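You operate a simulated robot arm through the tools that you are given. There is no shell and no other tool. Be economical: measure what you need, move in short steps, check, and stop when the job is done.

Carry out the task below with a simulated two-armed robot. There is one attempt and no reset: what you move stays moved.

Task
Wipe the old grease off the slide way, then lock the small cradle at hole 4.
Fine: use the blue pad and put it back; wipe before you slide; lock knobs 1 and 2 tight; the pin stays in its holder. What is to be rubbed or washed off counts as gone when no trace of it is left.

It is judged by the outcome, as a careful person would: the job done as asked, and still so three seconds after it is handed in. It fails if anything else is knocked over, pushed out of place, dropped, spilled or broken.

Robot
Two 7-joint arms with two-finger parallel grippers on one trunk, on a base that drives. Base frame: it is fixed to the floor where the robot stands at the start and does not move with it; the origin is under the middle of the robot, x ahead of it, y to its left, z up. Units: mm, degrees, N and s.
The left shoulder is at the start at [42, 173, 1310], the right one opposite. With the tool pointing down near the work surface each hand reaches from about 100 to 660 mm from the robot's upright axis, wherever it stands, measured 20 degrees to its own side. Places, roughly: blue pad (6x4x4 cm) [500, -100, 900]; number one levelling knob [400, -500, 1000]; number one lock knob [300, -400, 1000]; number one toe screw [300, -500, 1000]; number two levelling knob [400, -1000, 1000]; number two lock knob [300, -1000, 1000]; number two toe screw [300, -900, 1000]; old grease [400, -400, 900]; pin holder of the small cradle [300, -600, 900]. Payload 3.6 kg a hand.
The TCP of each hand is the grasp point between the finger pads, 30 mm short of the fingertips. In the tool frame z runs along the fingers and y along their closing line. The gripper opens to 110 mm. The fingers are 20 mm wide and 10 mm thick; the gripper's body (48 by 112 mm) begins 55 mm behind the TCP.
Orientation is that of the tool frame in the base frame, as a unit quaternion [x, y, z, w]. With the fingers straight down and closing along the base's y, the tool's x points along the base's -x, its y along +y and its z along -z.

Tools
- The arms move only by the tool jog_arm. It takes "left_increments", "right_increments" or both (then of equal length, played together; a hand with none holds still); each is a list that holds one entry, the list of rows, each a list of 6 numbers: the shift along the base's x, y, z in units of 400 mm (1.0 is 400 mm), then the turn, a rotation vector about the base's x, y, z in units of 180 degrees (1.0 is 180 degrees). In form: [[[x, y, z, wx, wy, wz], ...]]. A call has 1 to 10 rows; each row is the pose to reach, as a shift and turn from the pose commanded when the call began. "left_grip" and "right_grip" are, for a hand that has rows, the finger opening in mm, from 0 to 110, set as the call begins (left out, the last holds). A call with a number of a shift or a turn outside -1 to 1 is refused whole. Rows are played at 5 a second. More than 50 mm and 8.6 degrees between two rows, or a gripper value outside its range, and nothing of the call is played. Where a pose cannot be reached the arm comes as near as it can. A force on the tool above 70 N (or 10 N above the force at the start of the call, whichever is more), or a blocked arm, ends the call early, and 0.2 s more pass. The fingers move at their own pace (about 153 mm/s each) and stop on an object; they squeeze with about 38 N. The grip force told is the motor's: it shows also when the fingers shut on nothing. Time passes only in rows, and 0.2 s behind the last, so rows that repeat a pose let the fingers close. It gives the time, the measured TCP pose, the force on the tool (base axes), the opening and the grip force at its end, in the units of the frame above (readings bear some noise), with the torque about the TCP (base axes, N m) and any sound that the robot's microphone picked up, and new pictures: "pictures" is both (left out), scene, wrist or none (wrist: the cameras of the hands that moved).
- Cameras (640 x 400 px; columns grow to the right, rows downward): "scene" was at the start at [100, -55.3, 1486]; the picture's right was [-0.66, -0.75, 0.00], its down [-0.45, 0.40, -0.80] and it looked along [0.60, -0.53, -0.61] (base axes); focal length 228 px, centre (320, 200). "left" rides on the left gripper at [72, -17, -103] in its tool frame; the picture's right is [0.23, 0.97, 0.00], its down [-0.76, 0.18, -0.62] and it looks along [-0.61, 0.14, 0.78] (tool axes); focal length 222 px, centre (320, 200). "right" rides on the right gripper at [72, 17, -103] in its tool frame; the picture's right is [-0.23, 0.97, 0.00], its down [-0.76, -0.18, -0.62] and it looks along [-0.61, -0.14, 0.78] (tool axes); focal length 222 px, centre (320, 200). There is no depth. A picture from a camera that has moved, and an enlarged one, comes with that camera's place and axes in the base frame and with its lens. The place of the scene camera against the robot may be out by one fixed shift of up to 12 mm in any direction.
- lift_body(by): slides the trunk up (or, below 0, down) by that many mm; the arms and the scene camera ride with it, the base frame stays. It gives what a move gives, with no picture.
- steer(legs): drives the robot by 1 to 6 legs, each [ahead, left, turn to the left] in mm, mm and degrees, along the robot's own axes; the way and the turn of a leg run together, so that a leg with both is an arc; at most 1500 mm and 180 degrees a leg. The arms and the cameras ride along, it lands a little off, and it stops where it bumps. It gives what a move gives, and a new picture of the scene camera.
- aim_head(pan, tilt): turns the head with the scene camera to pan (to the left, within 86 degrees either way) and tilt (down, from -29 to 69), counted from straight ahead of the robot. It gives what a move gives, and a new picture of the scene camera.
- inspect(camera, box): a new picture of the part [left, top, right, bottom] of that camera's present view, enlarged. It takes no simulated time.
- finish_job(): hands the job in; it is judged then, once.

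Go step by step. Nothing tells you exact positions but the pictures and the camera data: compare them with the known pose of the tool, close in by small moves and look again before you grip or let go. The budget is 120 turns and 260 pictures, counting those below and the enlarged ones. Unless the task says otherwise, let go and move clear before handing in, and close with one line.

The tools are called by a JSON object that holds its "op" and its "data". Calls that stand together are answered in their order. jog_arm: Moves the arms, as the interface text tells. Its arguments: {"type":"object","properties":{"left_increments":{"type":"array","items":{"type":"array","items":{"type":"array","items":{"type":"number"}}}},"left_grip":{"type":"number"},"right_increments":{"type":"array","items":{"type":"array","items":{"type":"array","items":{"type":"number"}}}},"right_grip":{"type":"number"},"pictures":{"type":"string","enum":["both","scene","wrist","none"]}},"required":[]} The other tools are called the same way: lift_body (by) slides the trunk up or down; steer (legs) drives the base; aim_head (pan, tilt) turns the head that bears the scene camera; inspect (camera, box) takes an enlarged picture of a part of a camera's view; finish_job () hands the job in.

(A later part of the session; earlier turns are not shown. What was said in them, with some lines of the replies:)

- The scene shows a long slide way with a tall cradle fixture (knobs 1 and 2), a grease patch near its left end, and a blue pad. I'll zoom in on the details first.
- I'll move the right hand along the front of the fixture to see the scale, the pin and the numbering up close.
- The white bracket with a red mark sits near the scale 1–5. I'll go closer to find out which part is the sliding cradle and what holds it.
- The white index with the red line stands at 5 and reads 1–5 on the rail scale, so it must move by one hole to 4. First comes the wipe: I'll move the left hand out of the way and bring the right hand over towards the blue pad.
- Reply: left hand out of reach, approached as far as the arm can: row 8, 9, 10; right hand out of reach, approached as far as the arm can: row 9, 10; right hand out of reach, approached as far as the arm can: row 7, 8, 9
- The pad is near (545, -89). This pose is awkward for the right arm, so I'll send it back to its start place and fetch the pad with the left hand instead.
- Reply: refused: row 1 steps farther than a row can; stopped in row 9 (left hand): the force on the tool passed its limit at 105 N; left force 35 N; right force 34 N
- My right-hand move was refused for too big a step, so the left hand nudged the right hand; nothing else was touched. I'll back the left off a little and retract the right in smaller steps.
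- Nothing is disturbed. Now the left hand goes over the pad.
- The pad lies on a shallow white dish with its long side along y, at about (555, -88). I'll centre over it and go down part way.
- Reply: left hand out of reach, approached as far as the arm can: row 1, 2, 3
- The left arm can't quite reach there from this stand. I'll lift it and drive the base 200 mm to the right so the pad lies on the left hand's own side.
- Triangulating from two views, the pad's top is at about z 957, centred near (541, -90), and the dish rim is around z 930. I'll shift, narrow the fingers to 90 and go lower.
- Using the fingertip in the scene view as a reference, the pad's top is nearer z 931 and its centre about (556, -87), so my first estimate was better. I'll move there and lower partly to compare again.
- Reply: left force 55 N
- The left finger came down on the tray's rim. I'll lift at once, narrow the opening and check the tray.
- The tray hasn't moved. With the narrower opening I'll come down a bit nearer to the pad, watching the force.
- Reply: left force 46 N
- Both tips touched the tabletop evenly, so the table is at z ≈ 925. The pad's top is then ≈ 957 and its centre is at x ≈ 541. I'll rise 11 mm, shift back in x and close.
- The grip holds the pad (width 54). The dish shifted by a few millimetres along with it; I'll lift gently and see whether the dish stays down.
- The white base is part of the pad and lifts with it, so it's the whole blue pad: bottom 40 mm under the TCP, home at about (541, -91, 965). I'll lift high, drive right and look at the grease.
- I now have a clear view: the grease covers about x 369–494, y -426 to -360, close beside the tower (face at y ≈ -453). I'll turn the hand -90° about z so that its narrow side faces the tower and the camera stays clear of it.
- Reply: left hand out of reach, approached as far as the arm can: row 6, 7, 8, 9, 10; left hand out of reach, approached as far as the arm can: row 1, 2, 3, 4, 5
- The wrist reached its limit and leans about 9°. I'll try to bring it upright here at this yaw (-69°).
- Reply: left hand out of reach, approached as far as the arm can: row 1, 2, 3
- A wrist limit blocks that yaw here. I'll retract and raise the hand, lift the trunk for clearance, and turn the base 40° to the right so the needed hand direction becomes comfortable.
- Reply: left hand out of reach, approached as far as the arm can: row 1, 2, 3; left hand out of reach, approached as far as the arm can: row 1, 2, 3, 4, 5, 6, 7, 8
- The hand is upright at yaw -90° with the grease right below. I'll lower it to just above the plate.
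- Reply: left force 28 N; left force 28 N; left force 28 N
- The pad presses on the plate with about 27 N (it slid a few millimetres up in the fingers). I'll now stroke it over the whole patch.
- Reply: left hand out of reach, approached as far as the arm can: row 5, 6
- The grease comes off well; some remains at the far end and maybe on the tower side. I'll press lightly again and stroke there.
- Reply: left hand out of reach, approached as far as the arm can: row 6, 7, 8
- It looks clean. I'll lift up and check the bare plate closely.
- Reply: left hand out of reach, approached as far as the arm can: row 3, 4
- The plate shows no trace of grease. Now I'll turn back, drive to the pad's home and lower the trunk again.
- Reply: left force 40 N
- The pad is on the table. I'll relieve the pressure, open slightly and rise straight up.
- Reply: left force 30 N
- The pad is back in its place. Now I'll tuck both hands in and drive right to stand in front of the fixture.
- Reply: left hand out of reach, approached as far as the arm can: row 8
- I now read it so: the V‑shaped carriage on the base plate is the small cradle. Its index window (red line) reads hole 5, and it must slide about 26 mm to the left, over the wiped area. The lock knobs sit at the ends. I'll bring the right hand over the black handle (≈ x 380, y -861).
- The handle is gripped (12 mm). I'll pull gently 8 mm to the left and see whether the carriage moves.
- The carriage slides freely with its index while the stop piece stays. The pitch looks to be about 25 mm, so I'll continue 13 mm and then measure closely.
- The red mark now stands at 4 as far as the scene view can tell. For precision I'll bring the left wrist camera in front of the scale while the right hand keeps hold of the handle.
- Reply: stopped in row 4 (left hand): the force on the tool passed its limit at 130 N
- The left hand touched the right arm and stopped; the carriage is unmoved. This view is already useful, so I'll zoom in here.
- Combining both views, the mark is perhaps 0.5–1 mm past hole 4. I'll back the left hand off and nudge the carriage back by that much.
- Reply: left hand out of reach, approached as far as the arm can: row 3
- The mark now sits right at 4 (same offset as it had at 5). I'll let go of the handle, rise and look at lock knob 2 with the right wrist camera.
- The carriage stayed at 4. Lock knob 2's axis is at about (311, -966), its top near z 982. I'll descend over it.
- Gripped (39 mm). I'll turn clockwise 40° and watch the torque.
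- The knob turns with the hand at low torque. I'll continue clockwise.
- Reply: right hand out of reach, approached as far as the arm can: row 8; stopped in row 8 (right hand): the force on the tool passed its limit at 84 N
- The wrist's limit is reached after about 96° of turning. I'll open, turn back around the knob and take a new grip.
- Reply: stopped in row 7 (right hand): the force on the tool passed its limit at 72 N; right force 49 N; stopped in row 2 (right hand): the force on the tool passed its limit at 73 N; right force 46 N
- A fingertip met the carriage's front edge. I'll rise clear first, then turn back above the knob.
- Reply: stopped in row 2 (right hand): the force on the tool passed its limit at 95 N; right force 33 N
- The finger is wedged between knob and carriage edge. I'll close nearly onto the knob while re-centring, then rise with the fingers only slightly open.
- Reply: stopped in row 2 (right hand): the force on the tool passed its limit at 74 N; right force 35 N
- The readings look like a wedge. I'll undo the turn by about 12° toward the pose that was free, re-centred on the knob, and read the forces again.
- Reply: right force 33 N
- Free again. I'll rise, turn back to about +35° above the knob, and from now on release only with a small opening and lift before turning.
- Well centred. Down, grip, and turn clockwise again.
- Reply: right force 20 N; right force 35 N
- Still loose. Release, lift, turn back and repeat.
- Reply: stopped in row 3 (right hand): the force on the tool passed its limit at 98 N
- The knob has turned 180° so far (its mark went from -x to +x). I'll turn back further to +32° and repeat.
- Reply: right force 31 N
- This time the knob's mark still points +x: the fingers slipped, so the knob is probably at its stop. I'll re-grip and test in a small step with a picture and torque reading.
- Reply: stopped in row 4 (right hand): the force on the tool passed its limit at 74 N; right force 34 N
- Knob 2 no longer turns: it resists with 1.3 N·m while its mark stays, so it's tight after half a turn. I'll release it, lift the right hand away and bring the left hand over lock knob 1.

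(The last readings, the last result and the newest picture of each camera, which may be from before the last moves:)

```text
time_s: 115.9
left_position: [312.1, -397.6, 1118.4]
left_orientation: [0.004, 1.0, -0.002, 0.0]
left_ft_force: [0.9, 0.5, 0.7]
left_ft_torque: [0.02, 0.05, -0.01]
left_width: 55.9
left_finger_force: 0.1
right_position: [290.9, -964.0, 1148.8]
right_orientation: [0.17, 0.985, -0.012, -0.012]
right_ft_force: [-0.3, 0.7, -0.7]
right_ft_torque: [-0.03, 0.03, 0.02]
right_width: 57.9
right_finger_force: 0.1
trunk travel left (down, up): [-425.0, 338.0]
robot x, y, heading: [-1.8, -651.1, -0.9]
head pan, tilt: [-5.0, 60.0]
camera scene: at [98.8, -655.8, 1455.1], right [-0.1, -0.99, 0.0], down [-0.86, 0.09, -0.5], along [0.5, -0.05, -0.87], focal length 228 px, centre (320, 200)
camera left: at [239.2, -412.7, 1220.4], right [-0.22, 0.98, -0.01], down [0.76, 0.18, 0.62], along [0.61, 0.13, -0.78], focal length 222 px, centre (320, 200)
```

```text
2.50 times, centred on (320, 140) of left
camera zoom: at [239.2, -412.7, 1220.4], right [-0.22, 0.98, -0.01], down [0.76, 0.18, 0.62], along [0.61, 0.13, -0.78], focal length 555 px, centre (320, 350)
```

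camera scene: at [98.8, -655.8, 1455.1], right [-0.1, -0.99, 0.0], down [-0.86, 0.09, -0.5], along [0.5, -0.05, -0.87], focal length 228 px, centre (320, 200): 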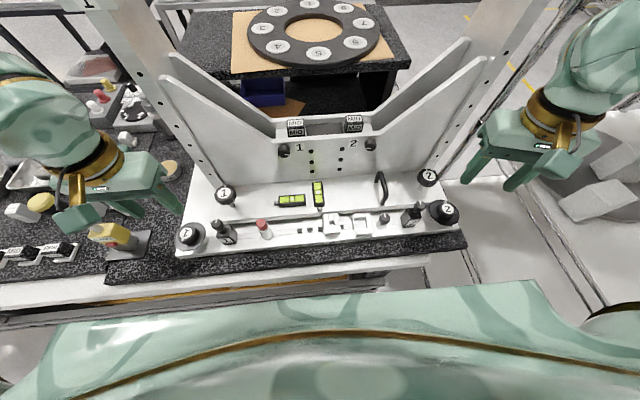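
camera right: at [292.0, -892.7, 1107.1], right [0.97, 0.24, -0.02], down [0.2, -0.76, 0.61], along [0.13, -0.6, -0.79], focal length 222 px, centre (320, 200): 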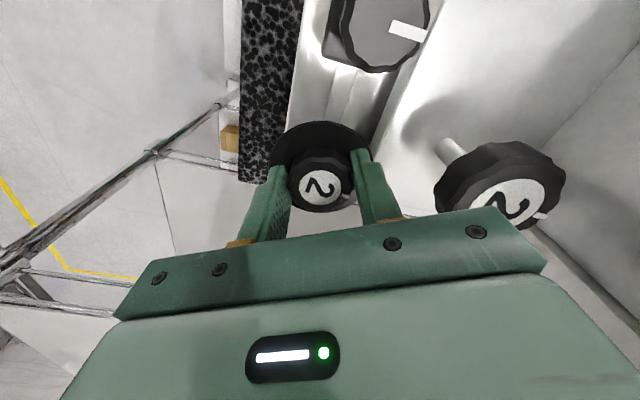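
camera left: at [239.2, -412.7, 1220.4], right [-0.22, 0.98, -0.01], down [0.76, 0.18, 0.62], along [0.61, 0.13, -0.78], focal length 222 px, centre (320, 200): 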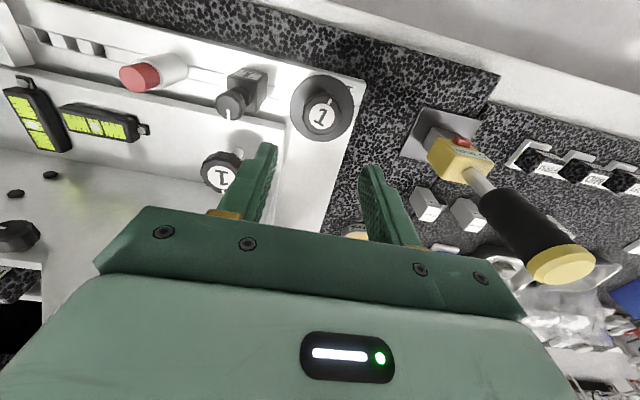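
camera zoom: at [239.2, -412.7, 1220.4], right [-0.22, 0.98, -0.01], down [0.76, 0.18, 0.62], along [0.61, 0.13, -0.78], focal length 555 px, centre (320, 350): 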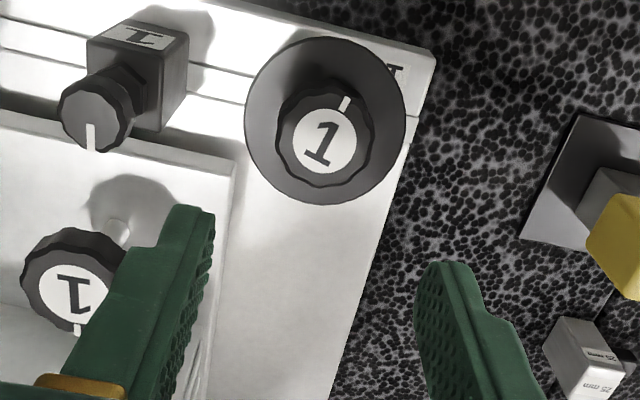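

Lock knob 1's axis is at about (313, -396). I'll turn the left hand to about +85° above it, so the fingers straddle it along x, and then descend.

{"op": "jog_arm", "data": {"left_increments": [[[0.002, 0.004, -0.03, 0, 0, 0.045], [0.002, 0.004, -0.06, 0, 0, 0.09], [0.002, 0.004, -0.09, 0, 0, 0.135], [0.002, 0.004, -0.12, 0, 0, 0.18], [0.002, 0.004, -0.14, 0, 0, 0.225], [0.002, 0.004, -0.14, 0, 0, 0.27], [0.002, 0.004, -0.14, 0, 0, 0.315], [0.002, 0.004, -0.14, 0, 0, 0.36], [0.002, 0.004, -0.14, 0, 0, 0.405], [0.002, 0.004, -0.14, 0, 0, 0.45]]], "left_grip": 56, "pictures": "wrist"}}

{"op": "inspect", "data": {"camera": "left", "box": [220, 60, 420, 220]}}

```text
time_s: 118.1
left_position: [313.3, -394.4, 1059.6]
left_orientation: [-0.648, 0.762, -0.002, 0.001]
left_ft_force: [-1.2, -0.7, -0.4]
left_ft_torque: [-0.02, -0.06, -0.05]
left_width: 56.1
left_finger_force: 0.1
right_position: [292.2, -963.6, 1148.8]
right_orientation: [0.169, 0.985, -0.012, -0.012]
right_ft_force: [-0.4, 0.2, -0.4]
right_ft_torque: [0.0, 0.02, -0.03]
right_width: 57.9
right_finger_force: 0.0
trunk travel left (down, up): [-425.0, 338.0]
robot x, y, heading: [-2.7, -651.1, -0.9]
head pan, tilt: [-5.0, 60.0]
camera left: at [317.2, -468.5, 1163.2], right [-1.0, -0.07, 0.0], down [-0.06, 0.78, 0.62], along [-0.04, 0.62, -0.78], focal length 222 px, centre (320, 200)
```

left: 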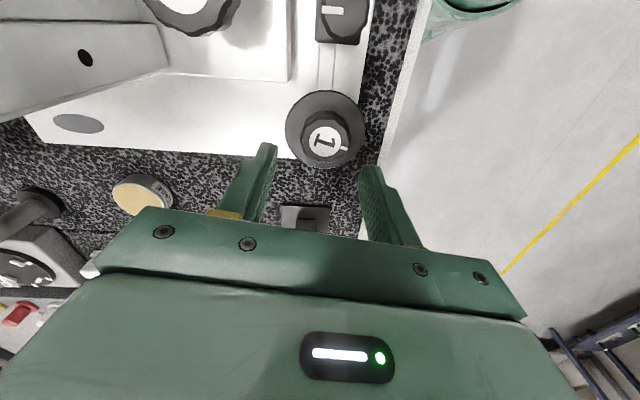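

```text
2.50 times, centred on (320, 140) of left
camera zoom: at [317.2, -468.5, 1163.2], right [-1.0, -0.07, 0.0], down [-0.06, 0.78, 0.62], along [-0.04, 0.62, -0.78], focal length 555 px, centre (320, 350)
```

zoom: 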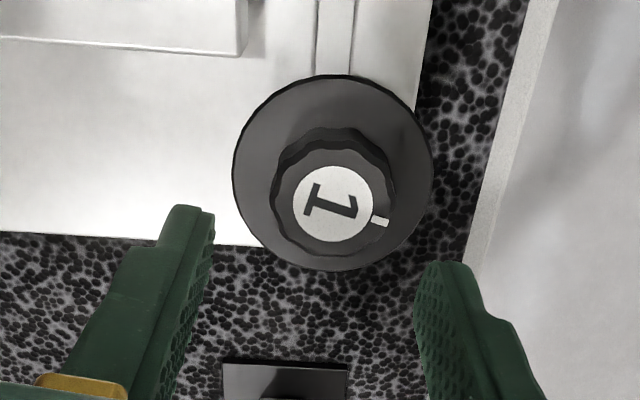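

{"op": "jog_arm", "data": {"left_increments": [[[-0.007, 0.003, -0.05, 0, 0, 0], [-0.007, 0.003, -0.1, 0, 0, 0], [-0.007, 0.003, -0.14, 0, 0, 0], [-0.007, 0.003, -0.14, 0, 0, 0]]], "pictures": "none"}}

{"op": "inspect", "data": {"camera": "left", "box": [220, 60, 420, 220]}}

```text
time_s: 119.1
left_position: [310.3, -393.7, 1003.6]
left_orientation: [-0.647, 0.763, -0.002, 0.001]
left_ft_force: [0.1, 0.2, 0.0]
left_ft_torque: [-0.06, 0.02, -0.01]
left_width: 55.7
left_finger_force: 0.0
right_position: [291.1, -963.4, 1150.2]
right_orientation: [0.17, 0.985, -0.011, -0.012]
right_ft_force: [0.5, 0.1, 0.0]
right_ft_torque: [0.01, -0.04, 0.0]
right_width: 57.9
right_finger_force: 0.1
trunk travel left (down, up): [-425.0, 338.0]
robot x, y, heading: [-0.3, -650.5, -1.0]
head pan, tilt: [-5.0, 60.0]
```

```text
2.50 times, centred on (320, 140) of left
camera zoom: at [314.6, -467.4, 1107.3], right [-1.0, -0.07, 0.0], down [-0.05, 0.78, 0.62], along [-0.04, 0.62, -0.78], focal length 555 px, centre (320, 350)
```

zoom: 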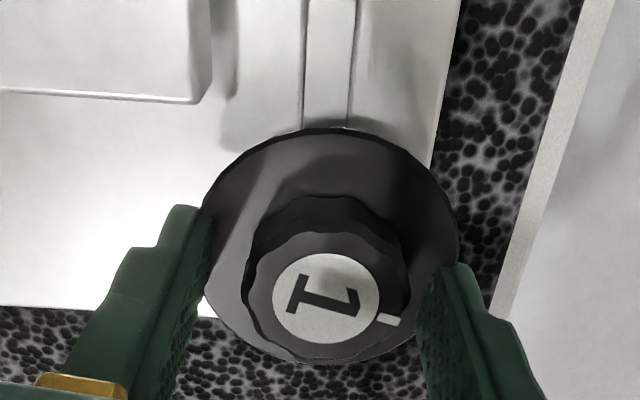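

{"op": "jog_arm", "data": {"left_increments": [[[-0.004, 0, 0, 0, 0, 0], [-0.004, 0, 0, 0, 0, 0], [-0.004, 0, 0, 0, 0, 0], [-0.004, 0, 0, 0, 0, -0.044], [-0.004, 0, 0, 0, 0, -0.088], [-0.004, 0, 0, 0, 0, -0.132], [-0.004, 0, 0, 0, 0, -0.176], [-0.004, 0, 0, 0, 0, -0.22], [-0.004, 0, 0, 0, 0, -0.264]]], "left_grip": 10, "pictures": "wrist"}}

```text
time_s: 121.1
left_position: [311.7, -394.2, 1004.8]
left_orientation: [-0.283, 0.959, -0.003, 0.002]
left_ft_force: [16.5, -5.3, 11.8]
left_ft_torque: [-0.27, 0.03, 0.09]
left_width: 39.4
left_finger_force: 45.1
right_position: [293.9, -965.3, 1148.0]
right_orientation: [0.17, 0.985, -0.011, -0.014]
right_ft_force: [0.4, 0.1, -0.5]
right_ft_torque: [0.04, -0.01, 0.0]
right_width: 57.8
right_finger_force: 0.1
trunk travel left (down, up): [-425.0, 338.0]
robot x, y, heading: [-2.6, -652.0, -0.9]
head pan, tilt: [-5.0, 60.0]
camera left: at [259.2, -447.7, 1107.4], right [-0.72, 0.69, -0.01], down [0.54, 0.57, 0.62], along [0.44, 0.45, -0.78], focal length 222 px, centre (320, 200)
```

left: 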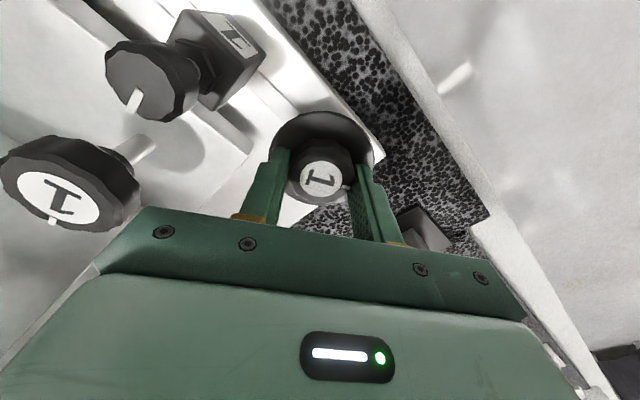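

The knob turns with the hand. I'll continue clockwise.

{"op": "jog_arm", "data": {"left_increments": [[[0, 0, 0, 0, 0, -0.044], [0, 0, 0, 0, 0, -0.088], [0, 0, 0, 0, 0, -0.132], [0, 0, 0, 0, 0, -0.176], [0, 0, 0, 0, 0, -0.22], [0, 0, 0, 0, 0, -0.264], [0, 0, 0, 0, 0, -0.3]]], "pictures": "wrist"}}

```text
time_s: 122.7
left_position: [309.6, -396.3, 1004.2]
left_orientation: [0.184, 0.983, -0.002, -0.002]
left_ft_force: [21.4, -21.0, 8.2]
left_ft_torque: [0.36, 0.15, -0.01]
left_width: 39.0
left_finger_force: 45.0
right_position: [293.7, -967.9, 1147.3]
right_orientation: [0.169, 0.985, -0.011, -0.014]
right_ft_force: [0.6, -0.2, 0.4]
right_ft_torque: [0.01, -0.02, -0.03]
right_width: 58.0
right_finger_force: 0.1
trunk travel left (down, up): [-425.0, 338.0]
robot x, y, heading: [-3.5, -649.6, -0.9]
head pan, tilt: [-5.0, 60.0]
camera left: at [237.1, -385.9, 1107.7], right [0.14, 0.99, 0.0], down [0.78, -0.11, 0.62], along [0.61, -0.09, -0.78], focal length 222 px, centre (320, 200)
```

left: 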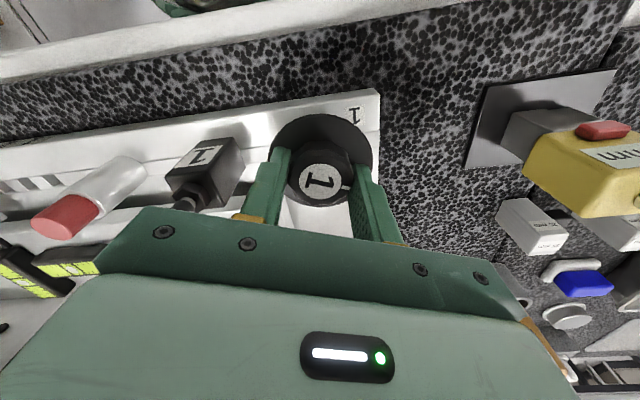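

The mark now points +y (half way). Release, lift, turn back and take the second half.

{"op": "jog_arm", "data": {"left_increments": [[[0, 0, 0, 0, 0, 0], [0.002, 0.003, 0, 0, 0, 0], [0.002, 0.003, 0.04, 0, 0, 0], [0.002, 0.003, 0.1, 0, 0, 0.045], [0.002, 0.003, 0.1, 0, 0, 0.09], [0.002, 0.003, 0.1, 0, 0, 0.135], [0.002, 0.003, 0.1, 0, 0, 0.18], [0.002, 0.003, 0.1, 0, 0, 0.225], [0.002, 0.003, 0.1, 0, 0, 0.27], [0.002, 0.003, 0.1, 0, 0, 0.315]]], "left_grip": 56, "pictures": "none"}}

{"op": "jog_arm", "data": {"left_increments": [[[0, 0, 0, 0, 0, 0.045], [0, 0, 0, 0, 0, 0.09], [0, 0, 0, 0, 0, 0.135], [0, 0, 0, 0, 0, 0.18], [0, 0, 0, 0, 0, 0.225], [0, 0, 0, 0, 0, 0.26], [0, 0, 0, 0, 0, 0.26]]], "pictures": "none"}}

{"op": "inspect", "data": {"camera": "left", "box": [220, 60, 420, 220]}}

```text
time_s: 124.9
left_position: [308.7, -391.7, 1044.2]
left_orientation: [-0.308, 0.951, -0.003, 0.001]
left_ft_force: [0.0, 0.2, -0.4]
left_ft_torque: [-0.02, -0.01, -0.01]
left_width: 56.3
left_finger_force: 0.1
right_position: [291.5, -963.0, 1149.4]
right_orientation: [0.169, 0.985, -0.011, -0.011]
right_ft_force: [0.0, -0.5, 0.7]
right_ft_torque: [0.0, -0.01, 0.0]
right_width: 57.6
right_finger_force: 0.2
trunk travel left (down, up): [-425.0, 338.0]
robot x, y, heading: [-3.3, -649.1, -1.0]
head pan, tilt: [-5.0, 60.0]
```

```text
time_s: 126.5
left_position: [308.6, -391.9, 1043.6]
left_orientation: [-0.661, 0.751, -0.002, 0.002]
left_ft_force: [-0.5, -0.7, 0.5]
left_ft_torque: [0.02, 0.03, 0.03]
left_width: 56.1
left_finger_force: 0.1
right_position: [293.1, -963.9, 1148.6]
right_orientation: [0.169, 0.985, -0.011, -0.012]
right_ft_force: [0.2, -0.5, 0.2]
right_ft_torque: [-0.02, 0.0, -0.01]
right_width: 58.2
right_finger_force: 0.1
trunk travel left (down, up): [-425.0, 338.0]
robot x, y, heading: [0.6, -653.1, -0.7]
head pan, tilt: [-5.0, 60.0]
```

```text
2.50 times, centred on (320, 140) of left
camera zoom: at [316.1, -465.5, 1147.1], right [-0.99, -0.1, 0.0], down [-0.08, 0.78, 0.62], along [-0.06, 0.62, -0.78], focal length 555 px, centre (320, 350)
```

zoom: 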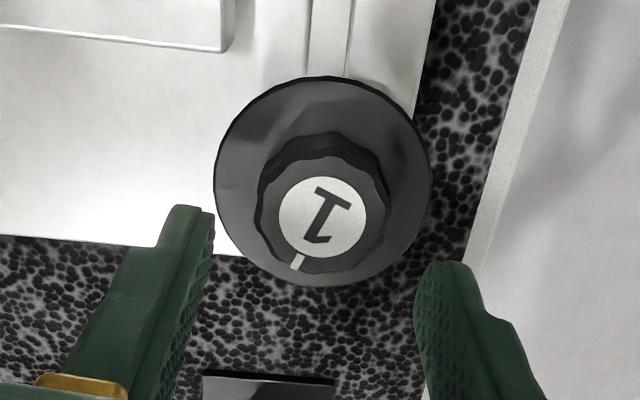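

{"op": "jog_arm", "data": {"left_increments": [[[0.001, -0.005, -0.05, 0, 0, 0], [0.001, -0.005, -0.1, 0, 0, 0], [0.001, -0.005, -0.1, 0, 0, 0]]], "pictures": "none"}}

{"op": "jog_arm", "data": {"left_increments": [[[0, 0, 0, 0, 0, 0], [0, 0, 0, 0, 0, 0], [0, 0, 0, 0, 0, 0], [0, 0, 0, 0, 0, -0.044], [0, 0, 0, 0, 0, -0.088], [0, 0, 0, 0, 0, -0.132], [0, 0, 0, 0, 0, -0.176], [0, 0, 0, 0, 0, -0.22], [0, 0, 0, 0, 0, -0.264]]], "left_grip": 10, "pictures": "none"}}

{"op": "jog_arm", "data": {"left_increments": [[[0, 0, 0, 0, 0, -0.044], [0, 0, 0, 0, 0, -0.088], [0, 0, 0, 0, 0, -0.132], [0, 0, 0, 0, 0, -0.15]]], "pictures": "none"}}

{"op": "inspect", "data": {"camera": "left", "box": [220, 60, 420, 220]}}

```text
time_s: 127.3
left_position: [310.9, -393.4, 1003.4]
left_orientation: [-0.66, 0.751, -0.002, 0.002]
left_ft_force: [-0.4, 0.2, -0.5]
left_ft_torque: [0.0, 0.06, 0.02]
left_width: 56.1
left_finger_force: 0.1
right_position: [290.8, -964.2, 1149.4]
right_orientation: [0.17, 0.985, -0.011, -0.012]
right_ft_force: [-1.1, 0.4, -0.3]
right_ft_torque: [0.0, 0.0, 0.0]
right_width: 57.6
right_finger_force: 0.1
trunk travel left (down, up): [-425.0, 338.0]
robot x, y, heading: [-3.2, -652.2, -0.7]
head pan, tilt: [-5.0, 60.0]
```

```text
time_s: 129.3
left_position: [310.5, -395.0, 1003.1]
left_orientation: [-0.3, 0.954, -0.002, 0.0]
left_ft_force: [-0.8, -12.7, -28.7]
left_ft_torque: [0.48, 0.12, 0.14]
left_width: 39.0
left_finger_force: 45.4
right_position: [292.7, -964.6, 1147.7]
right_orientation: [0.17, 0.985, -0.011, -0.013]
right_ft_force: [0.4, -1.1, 0.1]
right_ft_torque: [0.01, -0.04, 0.0]
right_width: 58.1
right_finger_force: 0.0
trunk travel left (down, up): [-425.0, 338.0]
robot x, y, heading: [-2.0, -654.3, -0.9]
head pan, tilt: [-5.0, 60.0]
```

```text
time_s: 130.3
left_position: [311.4, -395.5, 1003.6]
left_orientation: [-0.069, 0.998, -0.002, -0.001]
left_ft_force: [4.7, -20.1, -31.0]
left_ft_torque: [0.41, 0.0, 0.13]
left_width: 38.6
left_finger_force: 45.0
right_position: [293.5, -964.6, 1148.9]
right_orientation: [0.17, 0.985, -0.011, -0.012]
right_ft_force: [0.2, 0.5, -0.1]
right_ft_torque: [-0.05, -0.01, 0.02]
right_width: 58.3
right_finger_force: 0.1
trunk travel left (down, up): [-425.0, 338.0]
robot x, y, heading: [-0.1, -651.8, -1.0]
head pan, tilt: [-5.0, 60.0]
```

```text
2.50 times, centred on (320, 140) of left
camera zoom: at [242.4, -422.1, 1106.9], right [-0.36, 0.93, 0.0], down [0.73, 0.28, 0.62], along [0.58, 0.22, -0.78], focal length 555 px, centre (320, 350)
```

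zoom: 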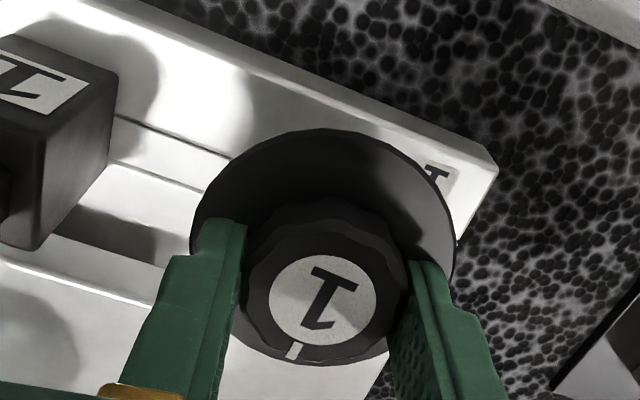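

{"op": "jog_arm", "data": {"left_increments": [[[0, 0, 0, 0, 0, -0.04], [0, 0, 0, 0, 0, -0.08], [0, 0, 0, 0, 0, -0.12]]], "pictures": "none"}}

{"op": "inspect", "data": {"camera": "left", "box": [220, 60, 420, 220]}}

```text
time_s: 131.1
left_position: [310.7, -395.7, 1005.6]
left_orientation: [0.12, 0.993, -0.002, 0.001]
left_ft_force: [2.2, -14.2, 8.3]
left_ft_torque: [-0.01, 0.1, 0.2]
left_width: 39.3
left_finger_force: 45.3
right_position: [291.9, -965.8, 1148.8]
right_orientation: [0.17, 0.985, -0.011, -0.011]
right_ft_force: [0.3, 0.5, 0.6]
right_ft_torque: [0.0, -0.03, 0.0]
right_width: 58.1
right_finger_force: 0.1
trunk travel left (down, up): [-425.0, 338.0]
robot x, y, heading: [-8.6, -652.1, -0.8]
head pan, tilt: [-5.0, 60.0]
```

```text
2.50 times, centred on (320, 140) of left
camera zoom: at [235.4, -395.3, 1108.5], right [0.01, 1.0, 0.0], down [0.78, -0.01, 0.62], along [0.62, -0.01, -0.78], focal length 555 px, centre (320, 350)
```

zoom: 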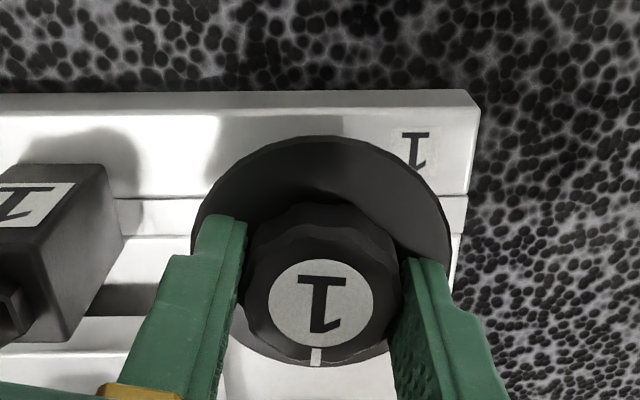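

Knob 1 now slips in the fingers too, with its mark at +x. I'll re-grip once for a firm final twist to confirm that it is tight.

{"op": "jog_arm", "data": {"left_increments": [[[0, 0, 0, 0, 0, 0], [0, 0.001, 0, 0, 0, 0], [0, 0.001, 0, 0, 0, 0.04], [0, 0.001, 0, 0, 0, 0.08], [0, 0.001, 0, 0, 0, 0.12], [0, 0.001, 0, 0, 0, 0.15]]], "left_grip": 54, "pictures": "none"}}

{"op": "jog_arm", "data": {"left_increments": [[[0, 0, 0, 0, 0, 0], [0, 0, 0, 0, 0, 0], [0, 0, 0, 0, 0, 0], [0, 0, 0, 0, 0, -0.03], [0, 0, 0, 0, 0, -0.06], [0, 0, 0, 0, 0, -0.08]]], "left_grip": 10, "pictures": "none"}}

{"op": "inspect", "data": {"camera": "left", "box": [220, 60, 420, 220]}}

{"op": "jog_arm", "data": {"left_increments": [[[0, 0, 0, 0, 0, -0.03], [0, 0, 0, 0, 0, -0.05]]], "pictures": "none"}}

```text
time_s: 132.5
left_position: [309.1, -393.9, 1002.9]
left_orientation: [-0.119, 0.993, -0.003, 0.0]
left_ft_force: [-0.3, 0.7, -0.4]
left_ft_torque: [-0.01, -0.03, -0.01]
left_width: 54.0
left_finger_force: 0.0
right_position: [292.4, -964.2, 1149.1]
right_orientation: [0.17, 0.985, -0.011, -0.012]
right_ft_force: [0.2, -0.5, 0.8]
right_ft_torque: [0.03, 0.0, -0.04]
right_width: 57.9
right_finger_force: 0.0
trunk travel left (down, up): [-425.0, 338.0]
robot x, y, heading: [-2.7, -650.7, -0.7]
head pan, tilt: [-5.0, 60.0]
```

```text
time_s: 133.9
left_position: [311.6, -396.5, 1005.6]
left_orientation: [0.009, 1.0, -0.002, 0.0]
left_ft_force: [8.1, -19.2, -3.0]
left_ft_torque: [-0.22, -0.14, 0.8]
left_width: 39.5
left_finger_force: 44.7
right_position: [293.2, -966.0, 1148.2]
right_orientation: [0.17, 0.985, -0.01, -0.012]
right_ft_force: [0.1, -0.1, 0.3]
right_ft_torque: [-0.02, -0.02, 0.01]
right_width: 58.0
right_finger_force: 0.1
trunk travel left (down, up): [-425.0, 338.0]
robot x, y, heading: [-2.3, -647.7, -1.1]
head pan, tilt: [-5.0, 60.0]
```

```text
2.50 times, centred on (320, 140) of left
camera zoom: at [238.7, -411.5, 1107.8], right [-0.21, 0.98, 0.0], down [0.76, 0.17, 0.62], along [0.61, 0.13, -0.78], focal length 555 px, centre (320, 350)
```

zoom: 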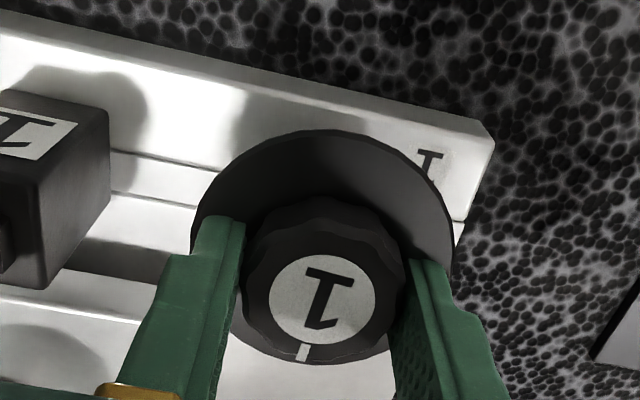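

```text
time_s: 134.5
left_position: [309.2, -396.5, 1004.1]
left_orientation: [0.088, 0.996, -0.002, -0.001]
left_ft_force: [2.6, -19.5, 2.2]
left_ft_torque: [-0.14, 0.09, 0.49]
left_width: 39.8
left_finger_force: 44.9
right_position: [292.2, -966.7, 1149.0]
right_orientation: [0.17, 0.985, -0.01, -0.012]
right_ft_force: [0.0, -0.2, 0.5]
right_ft_torque: [-0.04, -0.01, -0.02]
right_width: 58.0
right_finger_force: 0.1
trunk travel left (down, up): [-425.0, 338.0]
robot x, y, heading: [4.0, -650.6, -1.1]
head pan, tilt: [-5.0, 60.0]
```

Knob 1 holds against 0.8 N·m without moving: tight. I'll release it, lift both hands clear and check the final state.

{"op": "jog_arm", "data": {"left_increments": [[[0, 0, 0, 0, 0, 0], [0.002, 0.002, 0, 0, 0, 0], [0.002, 0.002, 0.05, 0, 0, 0], [0.002, 0.002, 0.15, 0, 0, 0], [-0.02, 0.002, 0.25, 0, 0, 0], [-0.07, 0.002, 0.35, 0, 0, 0], [-0.12, 0.002, 0.4, 0, 0, 0]]], "left_grip": 54, "pictures": "scene"}}

{"op": "inspect", "data": {"camera": "scene", "box": [300, 200, 380, 250]}}

{"op": "inspect", "data": {"camera": "scene", "box": [160, 160, 480, 270]}}

```text
time_s: 136.1
left_position: [279.0, -393.2, 1166.8]
left_orientation: [0.088, 0.996, -0.002, -0.002]
left_ft_force: [0.5, 0.2, -0.7]
left_ft_torque: [0.0, 0.02, -0.03]
left_width: 53.8
left_finger_force: 0.0
left hand out of reach, approached as far as the arm can: row 7
right_position: [291.7, -963.2, 1149.1]
right_orientation: [0.17, 0.985, -0.012, -0.012]
right_ft_force: [0.1, 0.7, 0.6]
right_ft_torque: [0.0, -0.04, -0.01]
right_width: 58.0
right_finger_force: 0.0
trunk travel left (down, up): [-425.0, 338.0]
robot x, y, heading: [-1.3, -654.6, -0.8]
head pan, tilt: [-5.0, 60.0]
camera scene: at [98.4, -656.1, 1455.1], right [-0.1, -0.99, 0.0], down [-0.86, 0.09, -0.5], along [0.5, -0.05, -0.87], focal length 228 px, centre (320, 200)
```

scene: 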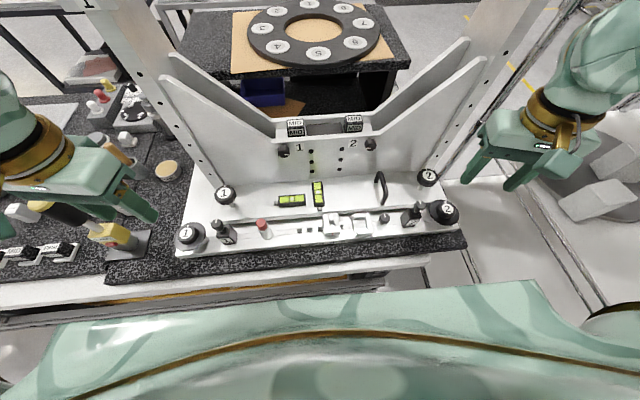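

```text
8.00 times, centred on (340, 225) of scene
camera zoom: at [98.4, -656.1, 1455.1], right [-0.1, -0.99, 0.0], down [-0.86, 0.09, -0.5], along [0.5, -0.05, -0.87], focal length 1827 px, centre (160, 0)
```

zoom: 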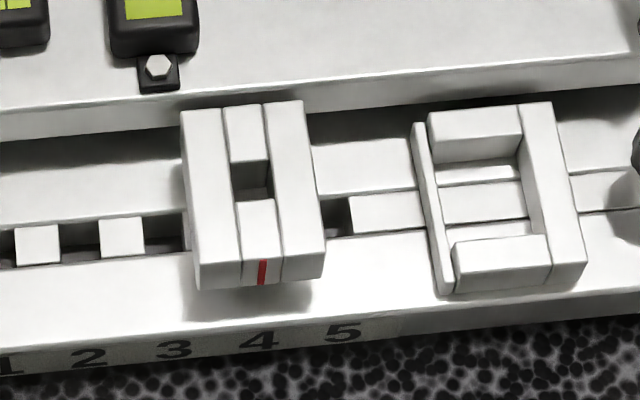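

```text
2.00 times, centred on (320, 215) of scene
camera zoom: at [98.4, -656.1, 1455.1], right [-0.1, -0.99, 0.0], down [-0.86, 0.09, -0.5], along [0.5, -0.05, -0.87], focal length 457 px, centre (320, 170)
```

zoom: 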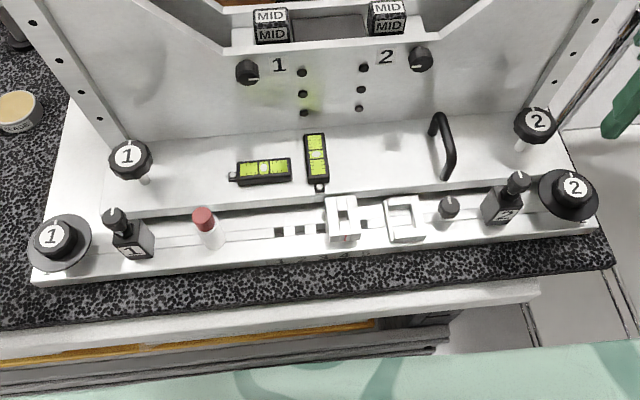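

The index reads 4 and both lock marks point inward. A last look at the neighbouring knobs, the levels and the pad.

{"op": "inspect", "data": {"camera": "scene", "box": [370, 150, 480, 240]}}

{"op": "inspect", "data": {"camera": "scene", "box": [160, 170, 340, 260]}}

{"op": "aim_head", "data": {"pan": 45, "tilt": 40}}

```text
4.44 times, centred on (425, 195) of scene
camera zoom: at [98.4, -656.1, 1455.1], right [-0.1, -0.99, 0.0], down [-0.86, 0.09, -0.5], along [0.5, -0.05, -0.87], focal length 1015 px, centre (-147, 222)
```

zoom: 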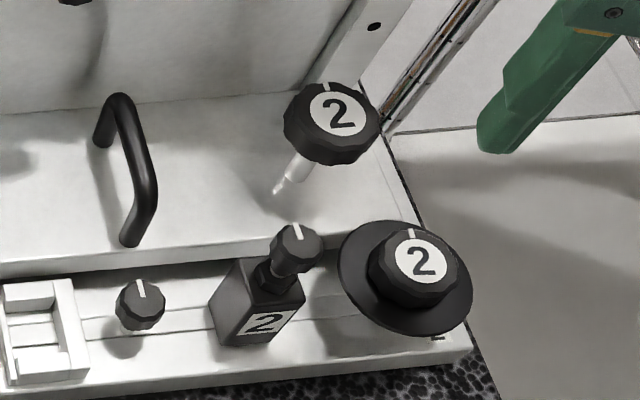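

```text
3.56 times, centred on (250, 215) of scene
camera zoom: at [98.4, -656.1, 1455.1], right [-0.1, -0.99, 0.0], down [-0.86, 0.09, -0.5], along [0.5, -0.05, -0.87], focal length 812 px, centre (569, 147)
```

zoom: 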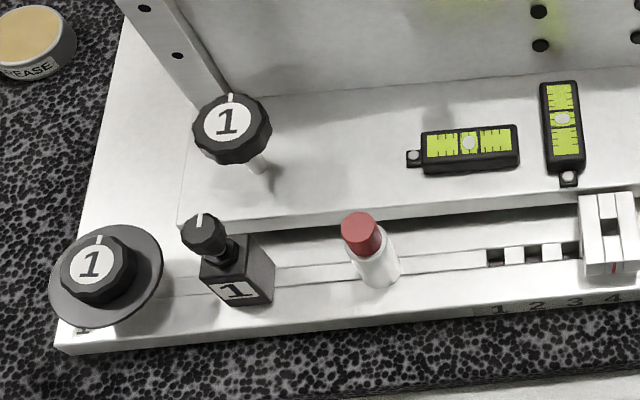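

```text
time_s: 137.2
left_position: [279.1, -392.8, 1167.5]
left_orientation: [0.086, 0.996, -0.002, -0.002]
left_ft_force: [-0.4, -0.3, 0.3]
left_ft_torque: [-0.02, 0.02, 0.03]
left_width: 54.3
left_finger_force: 0.1
right_position: [291.4, -963.6, 1150.3]
right_orientation: [0.171, 0.985, -0.012, -0.011]
right_ft_force: [0.0, 0.4, -0.7]
right_ft_torque: [0.01, 0.02, 0.02]
right_width: 58.1
right_finger_force: 0.1
trunk travel left (down, up): [-425.0, 338.0]
robot x, y, heading: [-1.9, -648.2, -0.7]
head pan, tilt: [45.0, 40.0]
camera scene: at [92.9, -590.0, 1481.9], right [0.7, -0.72, 0.0], down [-0.46, -0.45, -0.77], along [0.55, 0.53, -0.64], focal length 228 px, centre (320, 200)
```

scene: 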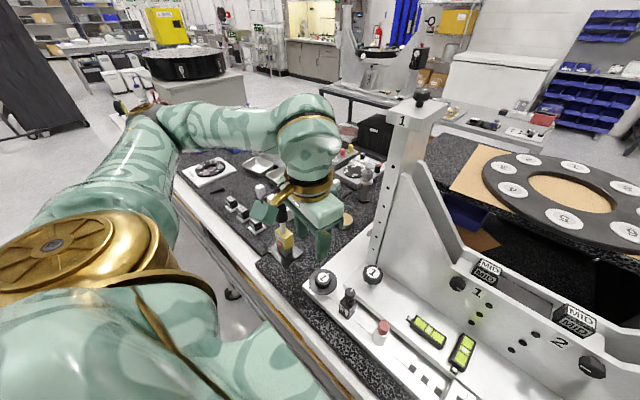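

The old grease is wiped off, the pad is back, the cradle index reads hole 4, lock knobs 1 and 2 are tight at their stops, and the pin is still in its holder; both hands are clear.

{"op": "finish_job", "data": {}}

```text
The job is handed in.
```

The grease is wiped off with no trace left, and the small cradle sits at hole 4 with lock knobs 1 and 2 turned to their stops; I did not pull on the cradle afterwards to test the lock. The blue pad is back in its place, and the pin never left its holder. Along the way the left hand touched the tray's rim and a finger wedged against the cradle's front edge, but nothing moved out of place.
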